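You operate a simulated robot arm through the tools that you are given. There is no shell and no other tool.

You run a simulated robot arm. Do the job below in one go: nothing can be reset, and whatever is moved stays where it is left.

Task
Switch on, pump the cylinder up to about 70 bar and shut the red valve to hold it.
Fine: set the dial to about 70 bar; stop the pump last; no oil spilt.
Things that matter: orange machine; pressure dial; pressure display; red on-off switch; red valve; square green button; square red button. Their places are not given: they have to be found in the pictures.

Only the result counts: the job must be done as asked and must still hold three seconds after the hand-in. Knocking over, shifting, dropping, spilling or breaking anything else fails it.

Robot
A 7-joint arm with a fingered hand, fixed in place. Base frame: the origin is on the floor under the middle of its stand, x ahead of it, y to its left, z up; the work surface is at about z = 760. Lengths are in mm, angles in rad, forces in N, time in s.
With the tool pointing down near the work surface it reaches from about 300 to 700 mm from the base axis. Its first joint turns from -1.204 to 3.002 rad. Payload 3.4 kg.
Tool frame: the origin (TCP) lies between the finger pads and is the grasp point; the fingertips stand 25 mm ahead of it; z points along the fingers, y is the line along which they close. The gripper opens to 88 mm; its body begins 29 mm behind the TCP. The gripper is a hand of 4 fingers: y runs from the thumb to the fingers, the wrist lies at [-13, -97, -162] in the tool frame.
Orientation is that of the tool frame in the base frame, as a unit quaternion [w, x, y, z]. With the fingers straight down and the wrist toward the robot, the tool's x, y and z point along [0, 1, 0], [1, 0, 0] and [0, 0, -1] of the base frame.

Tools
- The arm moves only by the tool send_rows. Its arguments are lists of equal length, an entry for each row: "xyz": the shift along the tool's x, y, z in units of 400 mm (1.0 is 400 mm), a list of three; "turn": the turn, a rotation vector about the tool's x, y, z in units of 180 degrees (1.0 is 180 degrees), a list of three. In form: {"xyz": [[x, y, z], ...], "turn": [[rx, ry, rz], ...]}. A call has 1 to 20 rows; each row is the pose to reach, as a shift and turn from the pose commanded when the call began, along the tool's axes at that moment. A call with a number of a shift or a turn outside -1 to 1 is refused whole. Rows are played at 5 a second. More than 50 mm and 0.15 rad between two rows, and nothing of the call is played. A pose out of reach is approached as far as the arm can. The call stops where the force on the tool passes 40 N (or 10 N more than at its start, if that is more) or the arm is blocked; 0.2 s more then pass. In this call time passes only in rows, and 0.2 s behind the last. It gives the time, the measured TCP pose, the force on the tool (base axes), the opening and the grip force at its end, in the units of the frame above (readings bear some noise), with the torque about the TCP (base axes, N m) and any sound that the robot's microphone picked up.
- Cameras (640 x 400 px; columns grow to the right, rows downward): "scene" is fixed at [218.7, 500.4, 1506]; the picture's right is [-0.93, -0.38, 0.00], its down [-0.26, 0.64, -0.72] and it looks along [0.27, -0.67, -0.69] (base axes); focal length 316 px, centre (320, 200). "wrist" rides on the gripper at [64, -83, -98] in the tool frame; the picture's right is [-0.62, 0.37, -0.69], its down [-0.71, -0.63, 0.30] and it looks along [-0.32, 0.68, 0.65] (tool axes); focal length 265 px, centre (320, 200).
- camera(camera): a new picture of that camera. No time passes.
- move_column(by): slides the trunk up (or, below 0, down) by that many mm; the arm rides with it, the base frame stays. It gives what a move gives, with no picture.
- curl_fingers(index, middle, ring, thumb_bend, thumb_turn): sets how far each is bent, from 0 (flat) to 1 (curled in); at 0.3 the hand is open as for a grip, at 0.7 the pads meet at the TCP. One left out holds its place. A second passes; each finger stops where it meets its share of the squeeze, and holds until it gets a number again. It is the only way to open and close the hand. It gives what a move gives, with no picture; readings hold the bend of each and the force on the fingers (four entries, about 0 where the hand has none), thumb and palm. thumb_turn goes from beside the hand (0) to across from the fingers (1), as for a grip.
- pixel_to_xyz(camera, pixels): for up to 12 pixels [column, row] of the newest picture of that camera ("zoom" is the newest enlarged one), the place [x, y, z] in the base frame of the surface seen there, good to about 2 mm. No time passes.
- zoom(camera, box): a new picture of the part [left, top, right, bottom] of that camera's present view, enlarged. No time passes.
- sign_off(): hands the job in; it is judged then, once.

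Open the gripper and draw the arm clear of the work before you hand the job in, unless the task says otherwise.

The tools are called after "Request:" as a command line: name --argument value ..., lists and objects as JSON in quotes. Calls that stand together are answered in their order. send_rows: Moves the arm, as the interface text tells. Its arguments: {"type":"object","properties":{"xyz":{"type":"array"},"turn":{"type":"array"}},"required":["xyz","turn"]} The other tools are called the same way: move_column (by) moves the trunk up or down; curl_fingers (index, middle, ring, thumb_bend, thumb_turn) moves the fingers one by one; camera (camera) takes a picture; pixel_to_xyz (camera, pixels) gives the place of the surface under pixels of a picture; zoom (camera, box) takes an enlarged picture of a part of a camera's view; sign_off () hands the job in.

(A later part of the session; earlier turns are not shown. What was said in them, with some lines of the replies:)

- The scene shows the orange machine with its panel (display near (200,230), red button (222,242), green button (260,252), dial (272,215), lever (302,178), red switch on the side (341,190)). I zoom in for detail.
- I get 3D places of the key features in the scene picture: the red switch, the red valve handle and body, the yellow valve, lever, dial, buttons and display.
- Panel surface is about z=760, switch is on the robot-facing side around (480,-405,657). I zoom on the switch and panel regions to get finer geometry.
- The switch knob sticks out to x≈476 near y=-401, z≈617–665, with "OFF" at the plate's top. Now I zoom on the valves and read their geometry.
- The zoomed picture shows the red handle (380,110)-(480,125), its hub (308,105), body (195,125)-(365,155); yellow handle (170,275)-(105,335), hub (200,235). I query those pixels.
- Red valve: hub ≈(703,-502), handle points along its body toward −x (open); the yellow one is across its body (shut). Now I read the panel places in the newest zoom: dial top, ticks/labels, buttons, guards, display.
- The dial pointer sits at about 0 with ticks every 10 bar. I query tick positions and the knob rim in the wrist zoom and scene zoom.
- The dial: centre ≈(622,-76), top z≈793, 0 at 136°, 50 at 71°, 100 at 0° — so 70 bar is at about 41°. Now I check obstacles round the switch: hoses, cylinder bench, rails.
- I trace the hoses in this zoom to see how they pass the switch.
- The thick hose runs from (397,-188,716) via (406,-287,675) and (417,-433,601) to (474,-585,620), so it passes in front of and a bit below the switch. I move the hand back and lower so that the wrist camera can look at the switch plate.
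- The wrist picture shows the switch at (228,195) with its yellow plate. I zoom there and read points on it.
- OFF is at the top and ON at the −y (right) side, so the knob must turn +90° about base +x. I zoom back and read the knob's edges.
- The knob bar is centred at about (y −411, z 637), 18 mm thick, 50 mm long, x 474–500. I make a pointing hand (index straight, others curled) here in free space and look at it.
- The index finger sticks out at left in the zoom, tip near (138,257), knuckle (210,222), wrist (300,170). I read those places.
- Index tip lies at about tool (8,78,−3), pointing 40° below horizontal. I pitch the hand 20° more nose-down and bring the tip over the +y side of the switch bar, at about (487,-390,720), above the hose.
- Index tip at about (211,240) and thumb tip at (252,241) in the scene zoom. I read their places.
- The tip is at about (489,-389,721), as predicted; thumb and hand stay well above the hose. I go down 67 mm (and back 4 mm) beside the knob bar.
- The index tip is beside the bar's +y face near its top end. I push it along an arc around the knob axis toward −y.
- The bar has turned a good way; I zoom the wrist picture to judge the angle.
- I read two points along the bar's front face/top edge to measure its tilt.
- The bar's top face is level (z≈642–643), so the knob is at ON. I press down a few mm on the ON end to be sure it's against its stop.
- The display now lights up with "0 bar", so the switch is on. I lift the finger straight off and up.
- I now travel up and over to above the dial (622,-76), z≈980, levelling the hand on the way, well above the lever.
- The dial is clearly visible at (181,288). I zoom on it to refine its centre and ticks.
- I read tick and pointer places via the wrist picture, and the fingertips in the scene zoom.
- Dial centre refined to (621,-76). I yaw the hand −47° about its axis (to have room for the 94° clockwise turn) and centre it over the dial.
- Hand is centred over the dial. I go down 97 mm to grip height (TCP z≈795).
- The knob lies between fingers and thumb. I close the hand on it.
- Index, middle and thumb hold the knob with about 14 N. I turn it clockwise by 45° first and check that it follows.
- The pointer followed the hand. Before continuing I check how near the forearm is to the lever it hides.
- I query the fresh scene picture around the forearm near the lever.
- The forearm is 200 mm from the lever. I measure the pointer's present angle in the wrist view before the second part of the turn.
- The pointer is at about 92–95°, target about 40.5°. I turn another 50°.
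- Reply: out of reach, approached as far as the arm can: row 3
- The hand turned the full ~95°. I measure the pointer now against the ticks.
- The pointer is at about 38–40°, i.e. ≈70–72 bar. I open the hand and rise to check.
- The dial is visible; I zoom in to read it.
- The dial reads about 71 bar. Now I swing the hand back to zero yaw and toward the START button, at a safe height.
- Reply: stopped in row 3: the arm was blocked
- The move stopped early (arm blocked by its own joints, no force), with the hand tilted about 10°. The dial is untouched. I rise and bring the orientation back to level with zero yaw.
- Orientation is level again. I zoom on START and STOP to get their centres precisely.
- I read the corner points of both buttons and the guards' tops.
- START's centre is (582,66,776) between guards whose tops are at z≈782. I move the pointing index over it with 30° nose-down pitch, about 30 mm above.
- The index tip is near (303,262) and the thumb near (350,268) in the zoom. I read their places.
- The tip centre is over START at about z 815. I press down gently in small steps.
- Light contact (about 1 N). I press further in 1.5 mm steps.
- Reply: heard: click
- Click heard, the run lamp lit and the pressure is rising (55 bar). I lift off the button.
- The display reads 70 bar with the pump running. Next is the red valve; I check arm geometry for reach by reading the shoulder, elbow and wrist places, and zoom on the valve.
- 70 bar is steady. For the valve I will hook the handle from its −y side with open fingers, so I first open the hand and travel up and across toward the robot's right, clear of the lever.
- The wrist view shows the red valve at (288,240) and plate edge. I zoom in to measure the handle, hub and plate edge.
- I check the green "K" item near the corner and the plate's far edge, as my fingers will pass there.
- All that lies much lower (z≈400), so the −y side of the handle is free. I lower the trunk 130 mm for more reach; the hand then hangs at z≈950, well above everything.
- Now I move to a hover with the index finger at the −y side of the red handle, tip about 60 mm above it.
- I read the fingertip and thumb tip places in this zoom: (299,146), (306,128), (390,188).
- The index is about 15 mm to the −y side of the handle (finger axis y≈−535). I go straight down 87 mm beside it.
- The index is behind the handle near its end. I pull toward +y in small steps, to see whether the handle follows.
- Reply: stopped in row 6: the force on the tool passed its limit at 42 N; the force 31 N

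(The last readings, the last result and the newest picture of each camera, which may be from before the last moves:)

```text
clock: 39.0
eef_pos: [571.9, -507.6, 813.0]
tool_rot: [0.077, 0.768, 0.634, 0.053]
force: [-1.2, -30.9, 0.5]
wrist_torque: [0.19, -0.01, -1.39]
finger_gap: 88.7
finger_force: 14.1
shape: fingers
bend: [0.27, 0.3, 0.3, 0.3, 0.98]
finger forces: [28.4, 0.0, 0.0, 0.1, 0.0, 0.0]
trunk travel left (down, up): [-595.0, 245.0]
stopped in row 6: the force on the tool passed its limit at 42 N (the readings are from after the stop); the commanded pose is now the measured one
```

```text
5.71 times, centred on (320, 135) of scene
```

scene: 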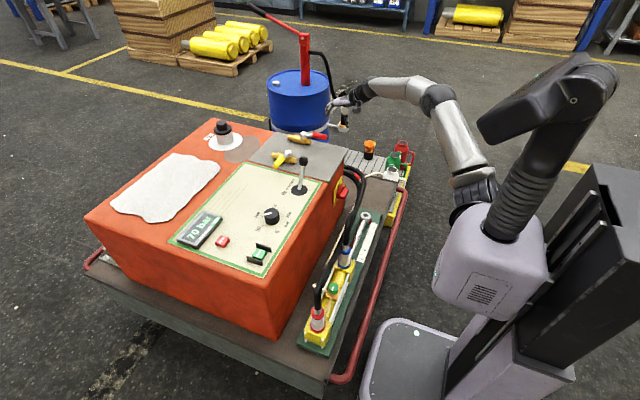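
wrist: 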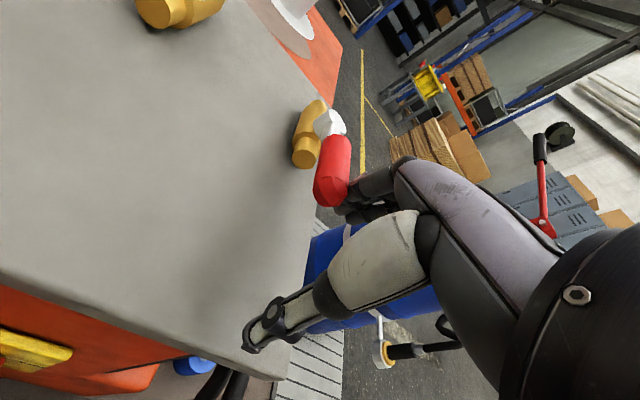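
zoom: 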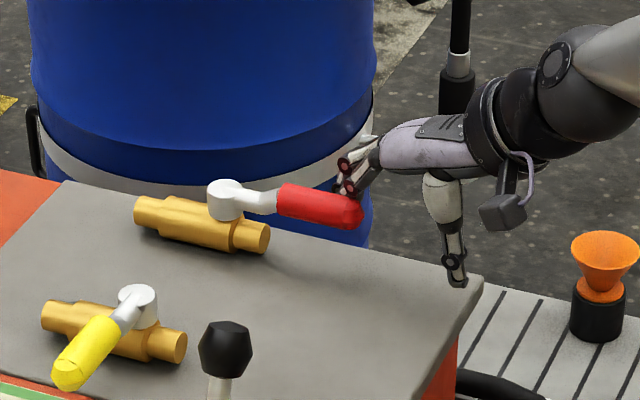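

The force hit 42 N and the handle looks hardly moved. I measure the handle's line to see if it moved at all.

Request:
pixel_to_xyz --camera "zoom" --pixels '[[225, 190], [262, 200], [290, 195], [320, 203], [350, 213], [358, 215]]'

Request:
zoom --camera "wrist" --box '[270, 80, 370, 220]'

```text
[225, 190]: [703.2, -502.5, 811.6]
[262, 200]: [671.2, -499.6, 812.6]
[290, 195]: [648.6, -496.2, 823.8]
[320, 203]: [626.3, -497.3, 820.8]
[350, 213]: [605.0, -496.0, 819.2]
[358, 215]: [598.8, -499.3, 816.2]
```

```text
2.86 times, centred on (320, 150) of wrist
```

zoom: 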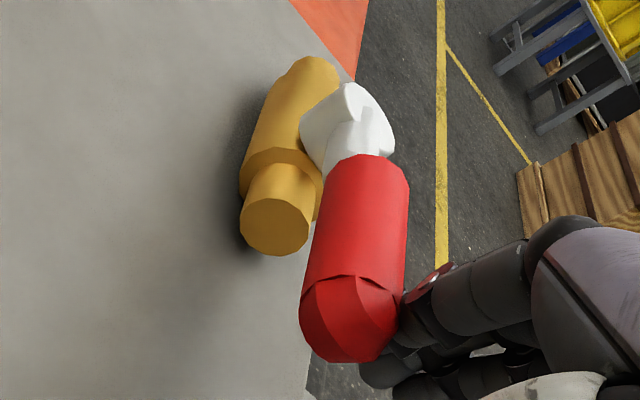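

The handle did not move at all, so +y is its stop; it must shut toward −y (finger pushing from the +y side). I back off and rise.

Request:
send_rows --xyz '[[-0.03, 0.005, 0.001], [-0.0616, 0.0107, 0.0019], [-0.0616, 0.0281, -0.097], [-0.0616, 0.0455, -0.195], [-0.0616, 0.0629, -0.2936]]' --turn '[[0, 0, 0], [0, 0, 0], [0, 0, 0], [0, 0, 0], [0, 0, 0]]'

Request:
curl_fingers --index 0 --middle 1 --ring 1 --thumb_bend 1 --thumb_turn 0.5

Request:
camera --camera "wrist"

Request:
camera --camera "scene"

```text
clock: 40.2
eef_pos: [571.2, -524.1, 935.6]
tool_rot: [0.075, 0.765, 0.637, 0.055]
force: [0.3, -0.1, -0.3]
wrist_torque: [0.0, 0.01, -0.01]
finger_gap: 84.6
finger_force: 0.1
shape: fingers
bend: [0.3, 0.3, 0.3, 0.3, 0.98]
finger forces: [0.0, 0.0, 0.1, 0.0, 0.0, 0.1]
trunk travel left (down, up): [-595.0, 245.0]
```

```text
clock: 41.2
eef_pos: [572.9, -523.1, 934.0]
tool_rot: [0.074, 0.765, 0.638, 0.054]
force: [-0.3, 0.7, 1.1]
wrist_torque: [0.03, 0.02, -0.01]
finger_gap: 38.7
finger_force: 0.0
shape: fingers
bend: [0.0, 1.0, 1.0, 1.0, 0.51]
finger forces: [0.0, 0.1, 0.0, 0.0, 0.1, 0.0]
trunk travel left (down, up): [-595.0, 245.0]
```

```text
taken
```

wrist: 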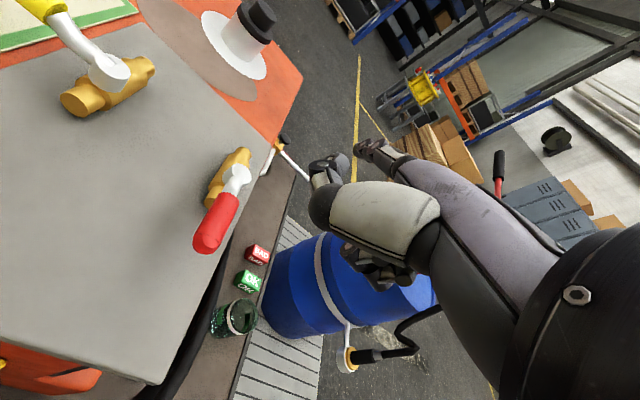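

```text
taken
```

scene: 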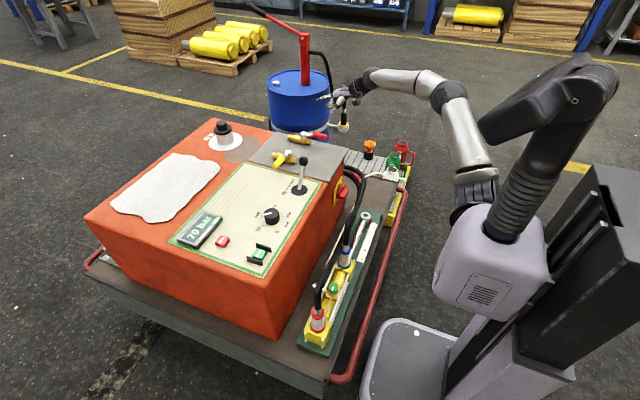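

Still 70 bar. I swing to yaw −35° and hover with the straight index on the +y side of the red handle.

Request:
send_rows --xyz '[[0.0413, -0.0107, 0.01], [0.0827, -0.0214, 0.03], [0.124, -0.0322, 0.06], [0.1653, -0.0429, 0.1], [0.2067, -0.0536, 0.14], [0.248, -0.0643, 0.168]]' --turn '[[0.0006, -0.0035, 0.0226], [0.0011, -0.0069, 0.0451], [0.0017, -0.0104, 0.0677], [0.0022, -0.0139, 0.0903], [0.0028, -0.0173, 0.1128], [0.0033, -0.0208, 0.1354]]'

Request:
camera --camera "wrist"

Request:
camera --camera "scene"

Request:
zoom --camera "scene" --box '[270, 90, 370, 170]'

```text
clock: 42.6
eef_pos: [577.2, -423.0, 863.9]
tool_rot: [0.078, 0.884, 0.459, 0.04]
force: [-0.3, -0.1, -0.9]
wrist_torque: [0.01, 0.01, 0.02]
finger_gap: 38.6
finger_force: 0.1
shape: fingers
bend: [0.0, 1.0, 1.0, 1.0, 0.51]
finger forces: [0.0, 0.0, 0.0, 0.0, 0.1, 0.1]
trunk travel left (down, up): [-595.0, 245.0]
```

```text
taken
```

wrist: 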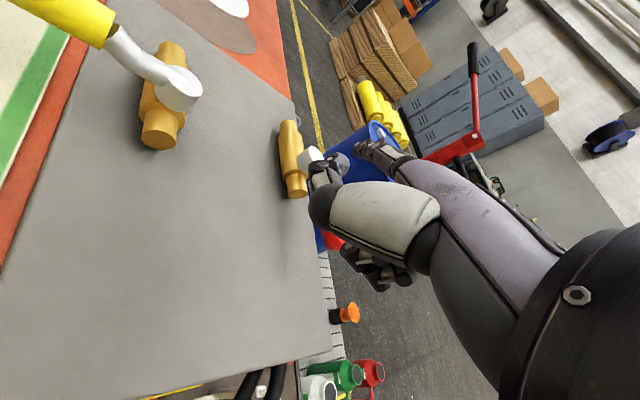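

```text
taken
```

scene: 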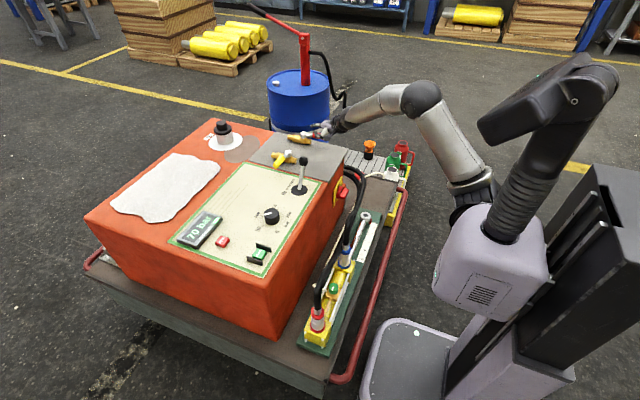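

```text
5.00 times, centred on (320, 130) of scene
```

zoom: 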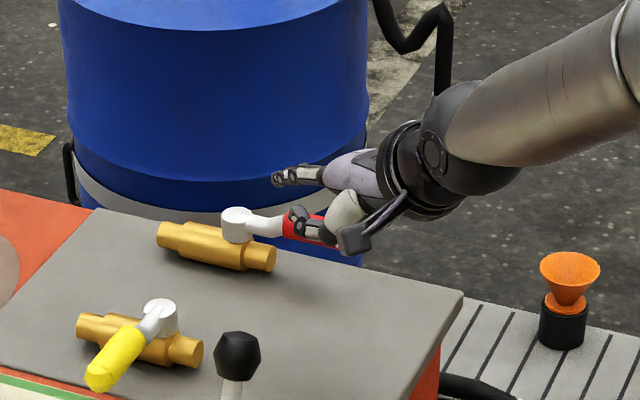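

I read the index tip (280,180) and thumb (293,216) places.

Request:
pixel_to_xyz --camera "zoom" --pixels '[[277, 180], [283, 177], [300, 174], [318, 174], [290, 214], [297, 222], [310, 228], [345, 210], [355, 240], [325, 235]]'

```text
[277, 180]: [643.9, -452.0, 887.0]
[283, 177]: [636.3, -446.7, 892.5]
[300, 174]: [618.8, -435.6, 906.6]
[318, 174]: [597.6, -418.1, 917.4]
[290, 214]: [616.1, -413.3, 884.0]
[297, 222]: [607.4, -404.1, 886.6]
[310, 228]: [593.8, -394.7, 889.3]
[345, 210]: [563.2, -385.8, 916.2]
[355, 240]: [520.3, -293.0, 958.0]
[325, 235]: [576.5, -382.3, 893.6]
```

The index tip is at about (646,−458,883), 23 mm clear of the handle. I go down 76 mm to handle height.

Request:
send_rows --xyz '[[0, -0.0083, 0.0468], [0, -0.0165, 0.0935], [0, -0.0248, 0.14], [0, -0.033, 0.187]]' --turn '[[0, 0, 0], [0, 0, 0], [0, 0, 0], [0, 0, 0]]'

Request:
camera --camera "scene"

Request:
zoom --camera "scene" --box '[280, 105, 360, 165]'

```text
clock: 43.6
eef_pos: [576.7, -424.2, 784.6]
tool_rot: [0.077, 0.884, 0.459, 0.039]
force: [-0.1, -0.9, 1.3]
wrist_torque: [0.01, 0.02, 0.0]
finger_gap: 38.8
finger_force: 0.0
shape: fingers
bend: [0.0, 1.0, 1.0, 1.0, 0.51]
finger forces: [0.0, 0.0, 0.1, 0.1, 0.0, 0.0]
trunk travel left (down, up): [-595.0, 245.0]
```

```text
taken
```

scene: 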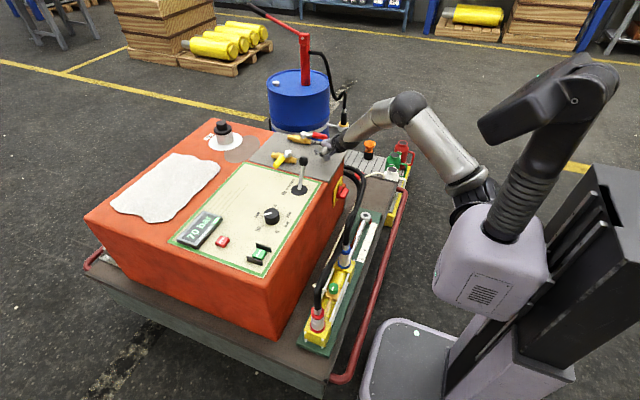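

```text
6.67 times, centred on (320, 135) of scene
```

zoom: 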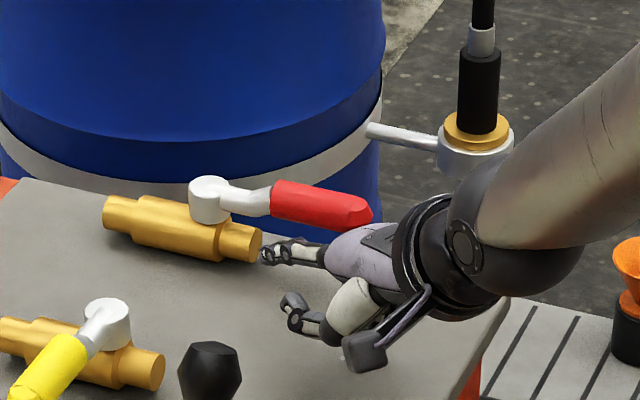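

The tip is beside the handle on its +y side. I push toward −y to about 15° and see whether the handle moves.

Request:
send_rows --xyz '[[-0.0285, 0.0092, 0.0016], [-0.0571, 0.0184, 0.0033], [-0.067, 0.0232, 0.0041], [-0.0769, 0.028, 0.005], [-0.0868, 0.0327, 0.0058], [-0.0967, 0.0375, 0.0066]]' --turn '[[0, 0, 0], [0, 0, 0], [0, 0, 0], [0, 0, 0], [0, 0, 0], [0, 0, 0]]'

Request:
camera --camera "scene"

Request:
zoom --camera "scene" --box '[280, 105, 360, 165]'

```text
clock: 45.0
eef_pos: [567.2, -465.3, 787.3]
tool_rot: [0.078, 0.884, 0.46, 0.04]
force: [0.8, 2.9, -2.0]
wrist_torque: [0.0, 0.13, 0.24]
finger_gap: 36.7
finger_force: 1.4
shape: fingers
bend: [0.01, 1.0, 1.0, 1.0, 0.51]
finger forces: [2.7, 0.0, 0.0, 0.1, 0.1, 0.1]
trunk travel left (down, up): [-595.0, 245.0]
```

```text
taken
```

scene: 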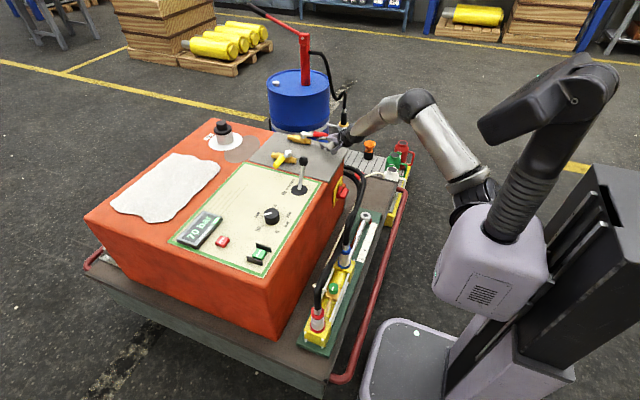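

```text
6.67 times, centred on (320, 135) of scene
```

zoom: 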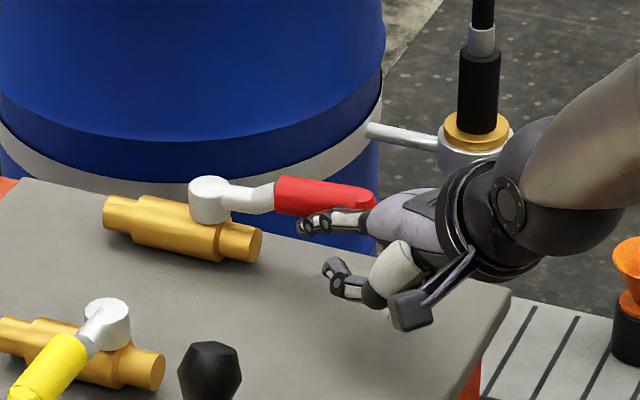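

The handle follows toward −y with only about 3 N. I raise the finger 6 mm for a squarer contact and continue the arc to about 60°.

Request:
send_rows --xyz '[[0, 0.0026, -0.0148], [-0.0167, 0.017, -0.0122], [-0.0333, 0.0313, -0.0097], [-0.0457, 0.0495, -0.0065], [-0.0581, 0.0677, -0.0032], [-0.0652, 0.0882, 0.0004], [-0.0722, 0.1087, 0.004]]' --turn '[[0, 0, 0], [0, 0, 0], [0, 0, 0], [0, 0, 0], [0, 0, 0], [0, 0, 0], [0, 0, 0]]'

Request:
camera --camera "scene"

Request:
zoom --camera "scene" --box '[280, 100, 360, 160]'

Request:
camera --camera "wrist"

```text
clock: 46.6
eef_pos: [585.1, -514.1, 794.9]
tool_rot: [0.077, 0.884, 0.459, 0.041]
force: [-1.5, 2.3, -1.4]
wrist_torque: [0.06, 0.13, 0.12]
finger_gap: 35.6
finger_force: 1.6
shape: fingers
bend: [0.03, 1.0, 1.0, 1.0, 0.51]
finger forces: [2.9, 0.0, 0.0, 0.0, 0.0, 0.0]
trunk travel left (down, up): [-595.0, 245.0]
```

```text
taken
```

scene: 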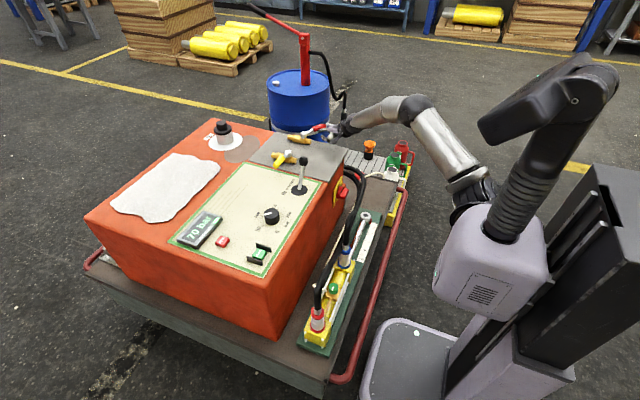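

```text
6.67 times, centred on (320, 130) of scene
```

zoom: 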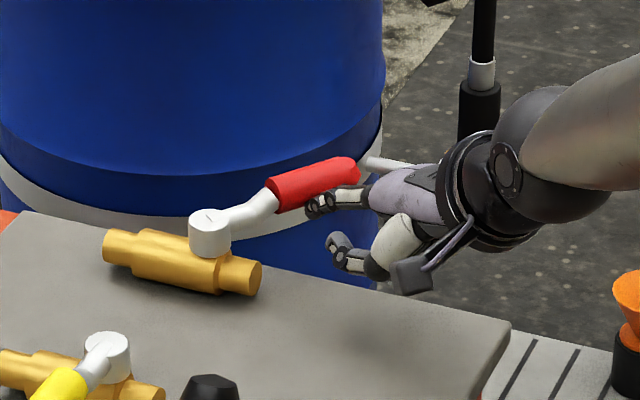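

```text
taken
```

wrist: 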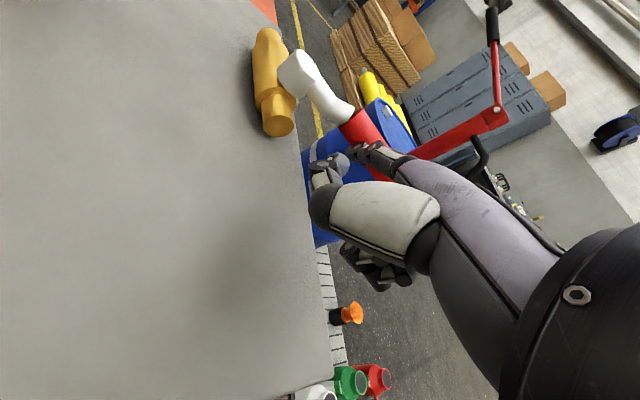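

The handle has swung part of the way. I measure its angle from hub and tip.

Request:
pixel_to_xyz --camera "zoom" --pixels '[[209, 217], [250, 208], [280, 180], [315, 170], [345, 160], [352, 168]]'

```text
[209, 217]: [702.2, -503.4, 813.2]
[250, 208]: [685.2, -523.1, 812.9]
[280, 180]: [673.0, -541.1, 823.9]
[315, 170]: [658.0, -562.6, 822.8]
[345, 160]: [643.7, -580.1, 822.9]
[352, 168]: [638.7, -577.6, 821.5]
```

Handle is at about 232° (52° turned). I continue the arc past 90° until it meets its stop.

Request:
send_rows --xyz '[[-0.002, 0.0218, 0.0039], [-0.0029, 0.0435, 0.0077], [0.001, 0.065, 0.0115], [0.0058, 0.0862, 0.0152], [0.0096, 0.0955, 0.017], [0.014, 0.105, 0.0187], [0.0196, 0.115, 0.0204], [0.0252, 0.1251, 0.0221]]' --turn '[[0, 0, 0], [0, 0, 0], [0, 0, 0], [0, 0, 0], [0, 0, 0], [0, 0, 0], [0, 0, 0], [0, 0, 0]]'

Request:
camera --camera "scene"

Request:
zoom --camera "scene" --box '[270, 95, 360, 160]'

Request:
camera --camera "wrist"

```text
clock: 48.4
eef_pos: [632.9, -535.7, 791.9]
tool_rot: [0.075, 0.884, 0.459, 0.04]
force: [-5.7, -1.4, -5.6]
wrist_torque: [0.26, 0.3, -0.29]
finger_gap: 35.7
finger_force: 4.3
shape: fingers
bend: [0.05, 1.0, 1.0, 1.0, 0.51]
finger forces: [8.4, 0.0, 0.0, 0.1, 0.0, 0.0]
trunk travel left (down, up): [-595.0, 245.0]
```

```text
taken
```

scene: 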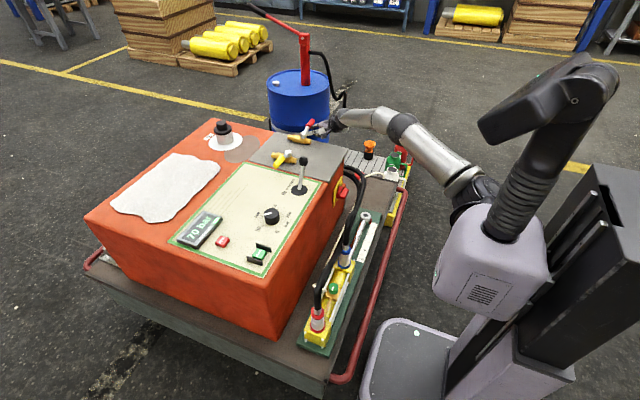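

```text
6.15 times, centred on (315, 128) of scene
```

zoom: 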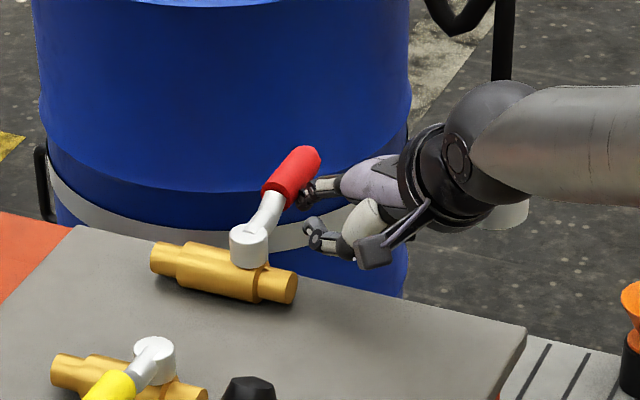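

```text
taken
```

wrist: 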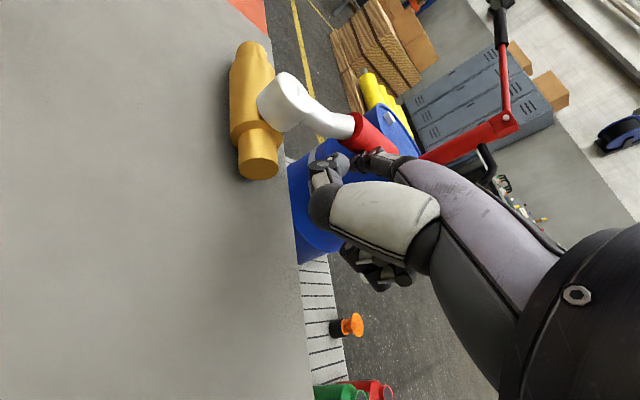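

I measure the handle's angle again from the zoom: hub (248,240), handle end (305,155).

Request:
pixel_to_xyz --camera "zoom" --pixels '[[248, 240], [263, 212], [280, 185], [290, 168], [302, 152], [310, 158]]'

Request:
zoom --camera "scene" --box '[175, 200, 245, 255]'

```text
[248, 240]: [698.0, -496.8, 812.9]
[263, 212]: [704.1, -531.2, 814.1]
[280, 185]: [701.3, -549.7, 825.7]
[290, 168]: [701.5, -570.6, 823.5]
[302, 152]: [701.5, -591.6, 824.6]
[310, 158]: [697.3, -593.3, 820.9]
```

```text
7.27 times, centred on (210, 228) of scene
```

zoom: 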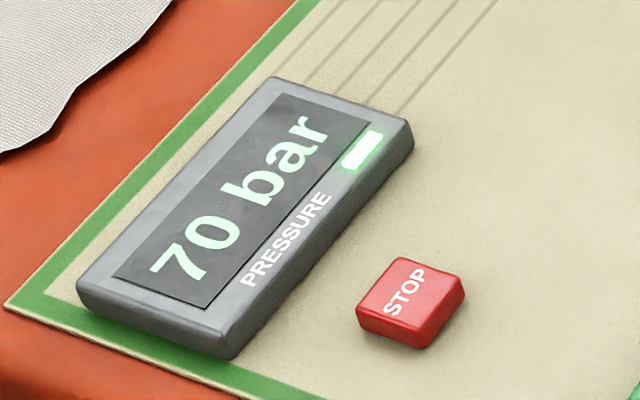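

The handle now points along −y (≈269–270°), i.e. across its body; display still 70 bar. I nudge 5 mm more toward +x to confirm that it's against the stop.

Request:
send_rows --xyz '[[0.0036, 0.005, 0.0009], [0.0072, 0.0101, 0.0018], [0.0108, 0.0151, 0.0027]]' --turn '[[0, 0, 0], [0, 0, 0], [0, 0, 0]]'

Request:
zoom --camera "scene" --box '[270, 95, 360, 160]'

```text
clock: 49.2
eef_pos: [636.5, -533.3, 795.1]
tool_rot: [0.078, 0.884, 0.459, 0.042]
force: [-19.4, 2.2, -1.5]
wrist_torque: [0.02, -0.21, -0.46]
finger_gap: 35.1
finger_force: 10.4
shape: fingers
bend: [0.09, 1.0, 1.0, 1.0, 0.51]
finger forces: [19.6, 0.0, 0.0, 0.1, 0.1, 0.1]
trunk travel left (down, up): [-595.0, 245.0]
```

```text
6.15 times, centred on (315, 128) of scene
```

zoom: 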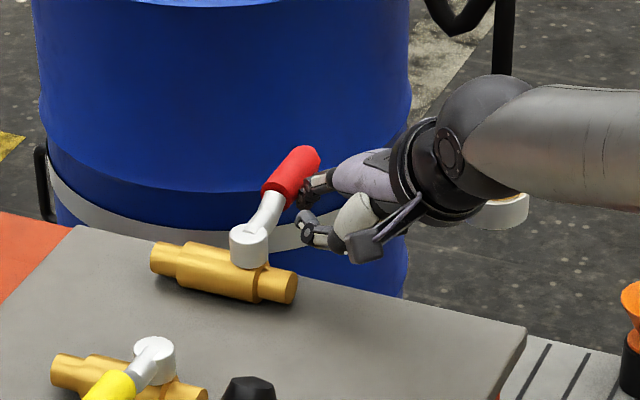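

The force climbs to 20 N with no further movement: the red valve is shut against its stop. I back off and rise.

Request:
send_rows --xyz '[[-0.0025, -0.0358, -0.0063], [-0.005, -0.0716, -0.0126], [-0.005, -0.0542, -0.111], [-0.005, -0.0368, -0.2096], [-0.005, -0.0194, -0.308], [-0.005, -0.002, -0.4066]]' --turn '[[0, 0, 0], [0, 0, 0], [0, 0, 0], [0, 0, 0], [0, 0, 0], [0, 0, 0]]'

Request:
camera --camera "scene"

Request:
zoom --camera "scene" --box '[270, 95, 360, 160]'

```text
clock: 50.6
eef_pos: [615.8, -520.7, 955.9]
tool_rot: [0.077, 0.884, 0.459, 0.04]
force: [-0.8, 0.5, 0.5]
wrist_torque: [-0.01, -0.01, 0.0]
finger_gap: 38.5
finger_force: 0.1
shape: fingers
bend: [0.0, 1.0, 1.0, 1.0, 0.51]
finger forces: [0.0, 0.0, 0.0, 0.0, 0.1, 0.0]
trunk travel left (down, up): [-595.0, 245.0]
```

```text
taken
```

scene: 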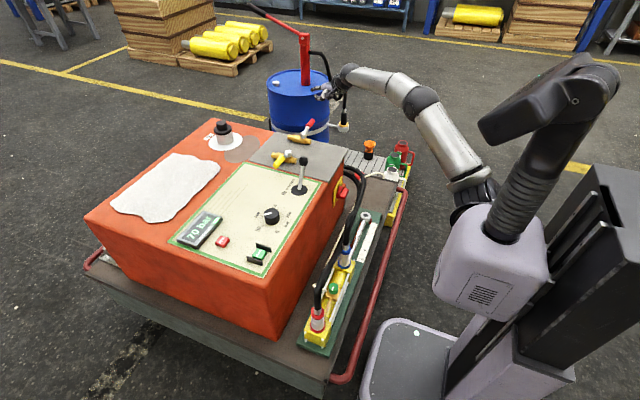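

```text
6.15 times, centred on (315, 128) of scene
```

zoom: 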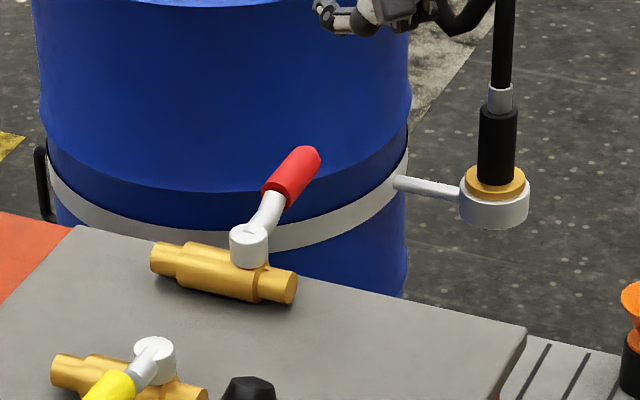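

The valve handle stays across its body. I raise the trunk 70 mm, then travel high over the lever toward the STOP button.

Request:
move_column --by 70

Request:
zoom --camera "scene" --box '[175, 200, 245, 255]'

```text
clock: 51.7
eef_pos: [616.1, -520.2, 1025.2]
tool_rot: [0.077, 0.884, 0.459, 0.04]
force: [0.0, -1.2, 0.0]
wrist_torque: [0.02, -0.01, -0.01]
finger_gap: 38.4
finger_force: 0.1
shape: fingers
bend: [0.0, 1.0, 1.0, 1.0, 0.51]
finger forces: [0.0, 0.0, 0.0, 0.1, 0.1, 0.0]
trunk travel left (down, up): [-665.0, 175.0]
```

```text
7.27 times, centred on (210, 228) of scene
```

zoom: 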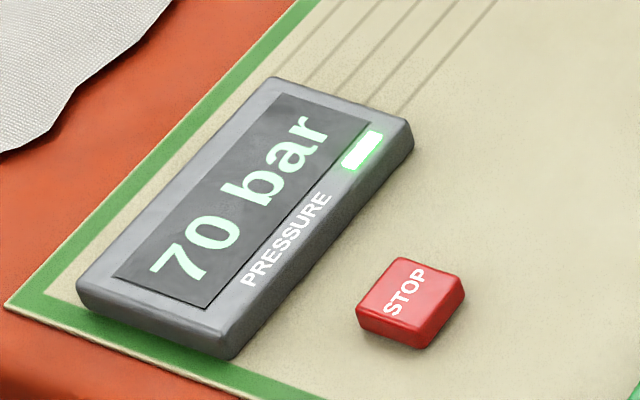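

70 bar, pump lamp lit. I rotate to zero yaw while moving at z≈1025 toward the panel.

Request:
send_rows --xyz '[[0.03, -0.028, -0.005], [0.075, -0.07, -0.012], [0.13, -0.122, -0.022], [0.2, -0.188, -0.033], [0.275, -0.258, -0.046], [0.355, -0.333, -0.059], [0.435, -0.408, -0.072], [0.515, -0.483, -0.086], [0.597, -0.56, -0.099], [0.6772, -0.6356, -0.1125]]' --turn '[[0.018, 0, -0.0326], [0.036, 0, -0.0651], [0.054, 0, -0.0977], [0.0719, 0, -0.1303], [0.0899, 0, -0.1628], [0.1079, 0, -0.1954], [0.1079, 0, -0.1954], [0.1079, 0, -0.1954], [0.1079, 0, -0.1954], [0.1079, 0, -0.1954]]'

Request:
camera --camera "scene"

```text
clock: 53.9
eef_pos: [560.7, -150.0, 1025.7]
tool_rot: [-0.062, 0.705, 0.703, -0.062]
force: [0.7, -0.7, 0.9]
wrist_torque: [0.01, 0.0, 0.0]
finger_gap: 38.2
finger_force: 0.1
shape: fingers
bend: [0.0, 1.0, 1.0, 1.0, 0.51]
finger forces: [0.0, 0.0, 0.0, 0.1, 0.0, 0.1]
trunk travel left (down, up): [-665.0, 175.0]
```

```text
taken
```

scene: 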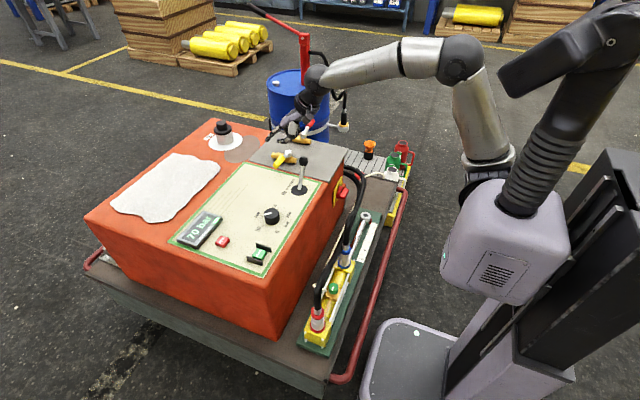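

Now I move to hover the index tip about 30 mm above STOP (707,66).

Request:
send_rows --xyz '[[0.0647, 0.032, 0.05], [0.1294, 0.0639, 0.1], [0.1941, 0.0959, 0.15], [0.2588, 0.1279, 0.21], [0.3234, 0.1598, 0.275], [0.3881, 0.1918, 0.34], [0.4528, 0.2237, 0.405], [0.5175, 0.2557, 0.4627]]' --turn '[[0, 0, 0], [0, 0, 0], [0, 0, 0], [0, 0, 0], [0, 0, 0], [0, 0, 0], [0, 0, 0], [0, 0, 0]]'

Request:
camera --camera "scene"

Request:
zoom --camera "scene" --box '[190, 195, 280, 260]'

```text
clock: 55.7
eef_pos: [630.3, 57.9, 825.1]
tool_rot: [-0.062, 0.705, 0.704, -0.062]
force: [-0.1, -0.9, -0.8]
wrist_torque: [0.0, -0.02, -0.03]
finger_gap: 38.5
finger_force: 0.0
shape: fingers
bend: [0.0, 1.0, 1.0, 1.0, 0.51]
finger forces: [0.0, 0.0, 0.1, 0.1, 0.1, 0.0]
trunk travel left (down, up): [-665.0, 175.0]
```

```text
taken
```

scene: 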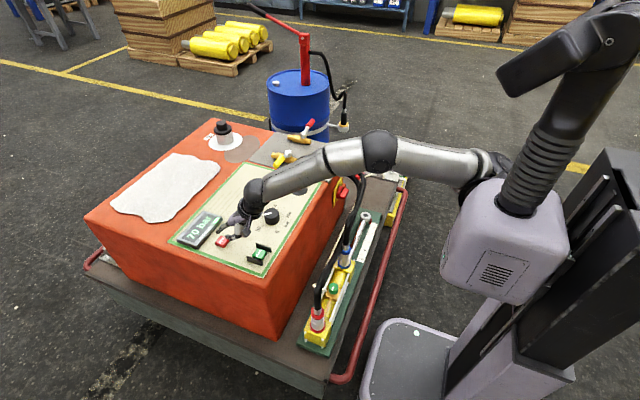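

```text
6.15 times, centred on (235, 228) of scene
```

zoom: 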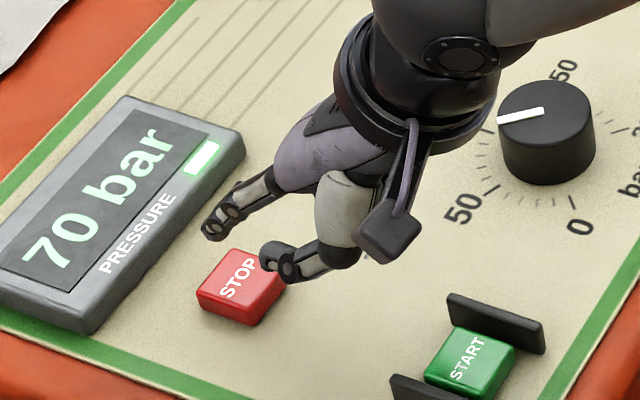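

I check the tip's place and how close the forearm is to the lever.

Request:
pixel_to_xyz --camera "scene" --pixels '[[217.5, 228], [219, 226], [224, 224], [228, 235], [302, 170], [290, 180], [320, 172], [340, 165], [302, 186], [345, 175]]'

```text
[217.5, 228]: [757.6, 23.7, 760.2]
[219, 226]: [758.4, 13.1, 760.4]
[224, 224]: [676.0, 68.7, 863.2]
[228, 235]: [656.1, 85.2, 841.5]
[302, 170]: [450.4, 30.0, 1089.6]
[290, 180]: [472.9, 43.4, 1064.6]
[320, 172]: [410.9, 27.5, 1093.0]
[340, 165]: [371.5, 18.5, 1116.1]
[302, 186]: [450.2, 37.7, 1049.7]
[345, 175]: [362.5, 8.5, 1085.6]
```

Forearm is well clear (z>1049). I query the tip pixel correctly at scene (217.5,232.5) and the STOP button centre.

Request:
pixel_to_xyz --camera "scene" --pixels '[[217.5, 232.8], [217.8, 231.5], [219.5, 229.5], [229, 241], [222, 243], [221, 246.5], [228.5, 243.5], [216, 244.5]]'

Request:
zoom --camera "scene" --box '[205, 220, 245, 255]'

```text
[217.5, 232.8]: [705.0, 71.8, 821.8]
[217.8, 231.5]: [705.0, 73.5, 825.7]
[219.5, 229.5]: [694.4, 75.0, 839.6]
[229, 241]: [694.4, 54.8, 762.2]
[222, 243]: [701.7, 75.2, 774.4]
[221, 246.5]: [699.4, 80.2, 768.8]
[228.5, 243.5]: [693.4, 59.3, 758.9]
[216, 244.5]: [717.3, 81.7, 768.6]
```

```text
11.43 times, centred on (225, 238) of scene
```

zoom: 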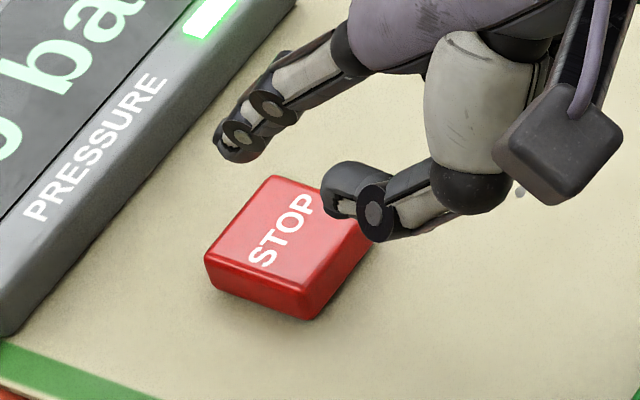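

The index tip is centred over STOP at about (706,66,817). I press down in small steps.

Request:
send_rows --xyz '[[0, 0.0044, 0.0246], [0, 0.0087, 0.0493], [0, 0.0131, 0.0739], [0, 0.0148, 0.0837], [0, 0.0157, 0.0887], [0, 0.0165, 0.0936], [0, 0.0174, 0.0985]]' --turn '[[0, 0, 0], [0, 0, 0], [0, 0, 0], [0, 0, 0], [0, 0, 0], [0, 0, 0], [0, 0, 0]]'

Request:
zoom --camera "scene" --box '[190, 195, 280, 260]'

```text
clock: 57.3
eef_pos: [629.2, 56.2, 786.9]
tool_rot: [-0.061, 0.705, 0.704, -0.061]
force: [-0.6, 0.2, 2.5]
wrist_torque: [0.02, -0.22, 0.02]
finger_gap: 38.8
finger_force: 1.1
shape: fingers
bend: [0.0, 1.0, 1.0, 1.0, 0.51]
finger forces: [2.7, 0.1, 0.0, 0.1, 0.0, 0.0]
trunk travel left (down, up): [-665.0, 175.0]
heard: click
```

```text
6.15 times, centred on (235, 228) of scene
```

zoom: 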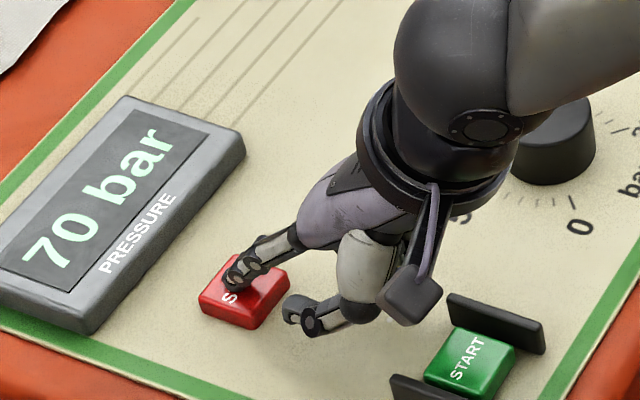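

Click heard, the lamp is off and the pressure still reads 70 bar. I lift straight up.

Request:
send_rows --xyz '[[0, -0.0131, -0.0739], [0, -0.0305, -0.1724], [0, -0.0479, -0.2709], [0, -0.0653, -0.3694], [0, -0.087, -0.4925]]' --turn '[[0, 0, 0], [0, 0, 0], [0, 0, 0], [0, 0, 0], [0, 0, 0]]'

Request:
curl_fingers --index 0.3 --middle 0.3 --ring 0.3 --thumb_bend 0.3 --thumb_turn 1

Request:
camera --camera "scene"

Request:
zoom --camera "scene" --box '[170, 190, 290, 270]'

```text
clock: 58.5
eef_pos: [627.8, 55.2, 985.9]
tool_rot: [-0.062, 0.705, 0.704, -0.062]
force: [0.0, -0.1, -0.2]
wrist_torque: [0.0, -0.01, -0.01]
finger_gap: 38.4
finger_force: 0.0
shape: fingers
bend: [0.0, 1.0, 1.0, 1.0, 0.51]
finger forces: [0.1, 0.0, 0.0, 0.1, 0.0, 0.0]
trunk travel left (down, up): [-665.0, 175.0]
```

```text
clock: 59.5
eef_pos: [628.8, 55.7, 984.6]
tool_rot: [-0.062, 0.705, 0.703, -0.061]
force: [-0.7, 0.1, -0.3]
wrist_torque: [0.02, 0.01, -0.02]
finger_gap: 84.3
finger_force: 0.0
shape: fingers
bend: [0.3, 0.3, 0.3, 0.3, 0.98]
finger forces: [0.1, 0.0, 0.1, 0.0, 0.1, 0.0]
trunk travel left (down, up): [-665.0, 175.0]
```

```text
taken
```

scene: 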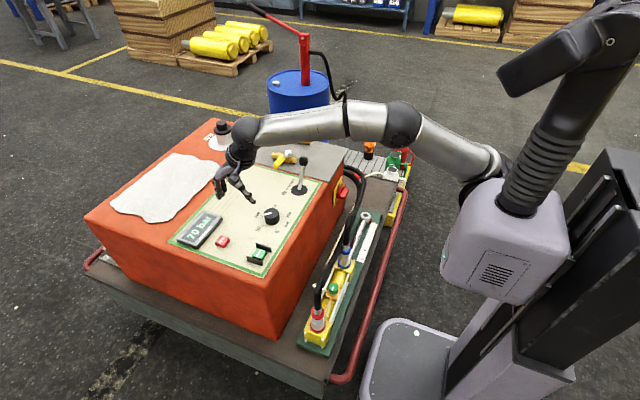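

```text
5.00 times, centred on (230, 230) of scene
```

zoom: 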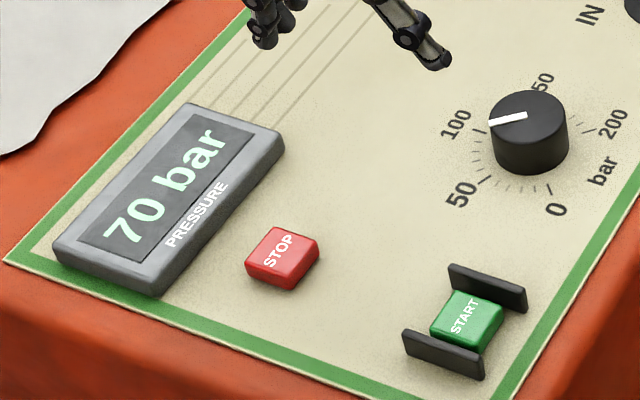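

Pressure holds at 70 bar with the pump stopped and the hand open. I draw the arm back and up, clear of the work.

Request:
send_rows --xyz '[[-0.0732, -0.058, -0.0242], [-0.1464, -0.1159, -0.0484], [-0.2196, -0.1739, -0.0726], [-0.2929, -0.2319, -0.0969], [-0.3661, -0.2899, -0.1211], [-0.4393, -0.3478, -0.1453], [-0.5125, -0.4058, -0.1695]]' --turn '[[0, 0, 0], [0, 0, 0], [0, 0, 0], [0, 0, 0], [0, 0, 0], [0, 0, 0], [0, 0, 0]]'

Request:
camera --camera "scene"

Request:
zoom --camera "scene" --box '[170, 110, 370, 270]'

Request:
camera --camera "wrist"

```text
clock: 61.1
eef_pos: [481.3, -150.1, 1080.2]
tool_rot: [-0.063, 0.705, 0.703, -0.06]
force: [-0.1, -0.4, -0.1]
wrist_torque: [0.03, 0.01, -0.03]
finger_gap: 84.7
finger_force: 0.0
shape: fingers
bend: [0.3, 0.3, 0.3, 0.3, 0.98]
finger forces: [0.0, 0.0, 0.0, 0.0, 0.0, 0.0]
trunk travel left (down, up): [-665.0, 175.0]
```

```text
taken
```

scene: 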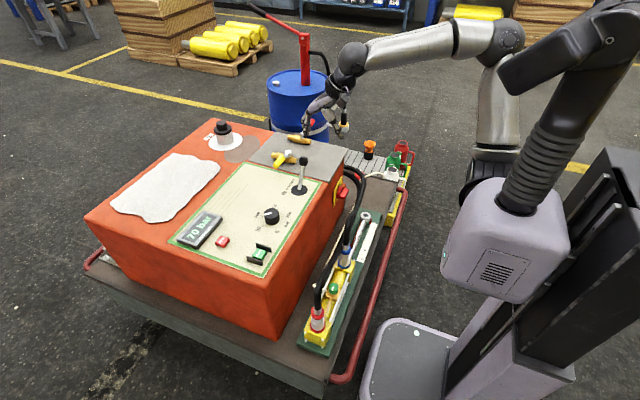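

```text
2.50 times, centred on (270, 190) of scene
```

zoom: 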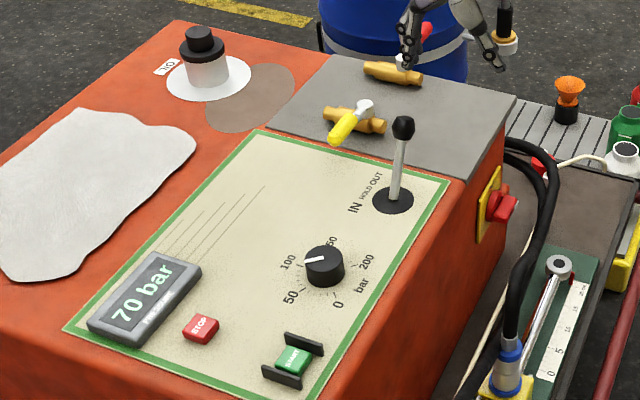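

```text
taken
```

wrist: 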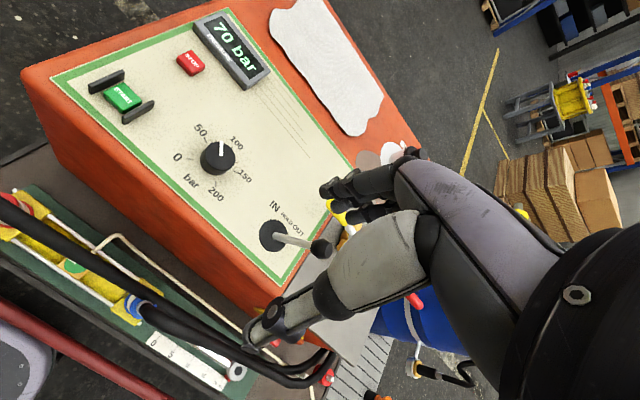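

Final check: the display holds 70 bar with the pump lamp off. The dial is at about 70, the red valve is shut across its body, the switch is on, and the lever and yellow valve are untouched. The hand is open and clear, so I hand the job in.

Request:
sign_off

```text
The job is handed in.
```

I switched the machine on, pumped the cylinder up to 70 bar and shut the red valve. The display still read 70 bar after the pump was stopped.

- **Switch:** turned to ON, and the display lit up.
- **Dial:** it points at about 71 bar, give or take about 3 bar by my reading. The pressure settled at 70 bar.
- **Red valve:** turned 90° toward −y until it met its stop, while the pump was running. I first pushed it the other way; it didn't move, and the push stopped at 42 N.
- **Pump:** started with the green button and stopped last with the red one. The button clicked and the run lamp went out.
- **Everything else:** I saw no oil spilt and nothing shifted. The yellow valve and the lever were left alone.

The hand is open and the arm is clear of the work.
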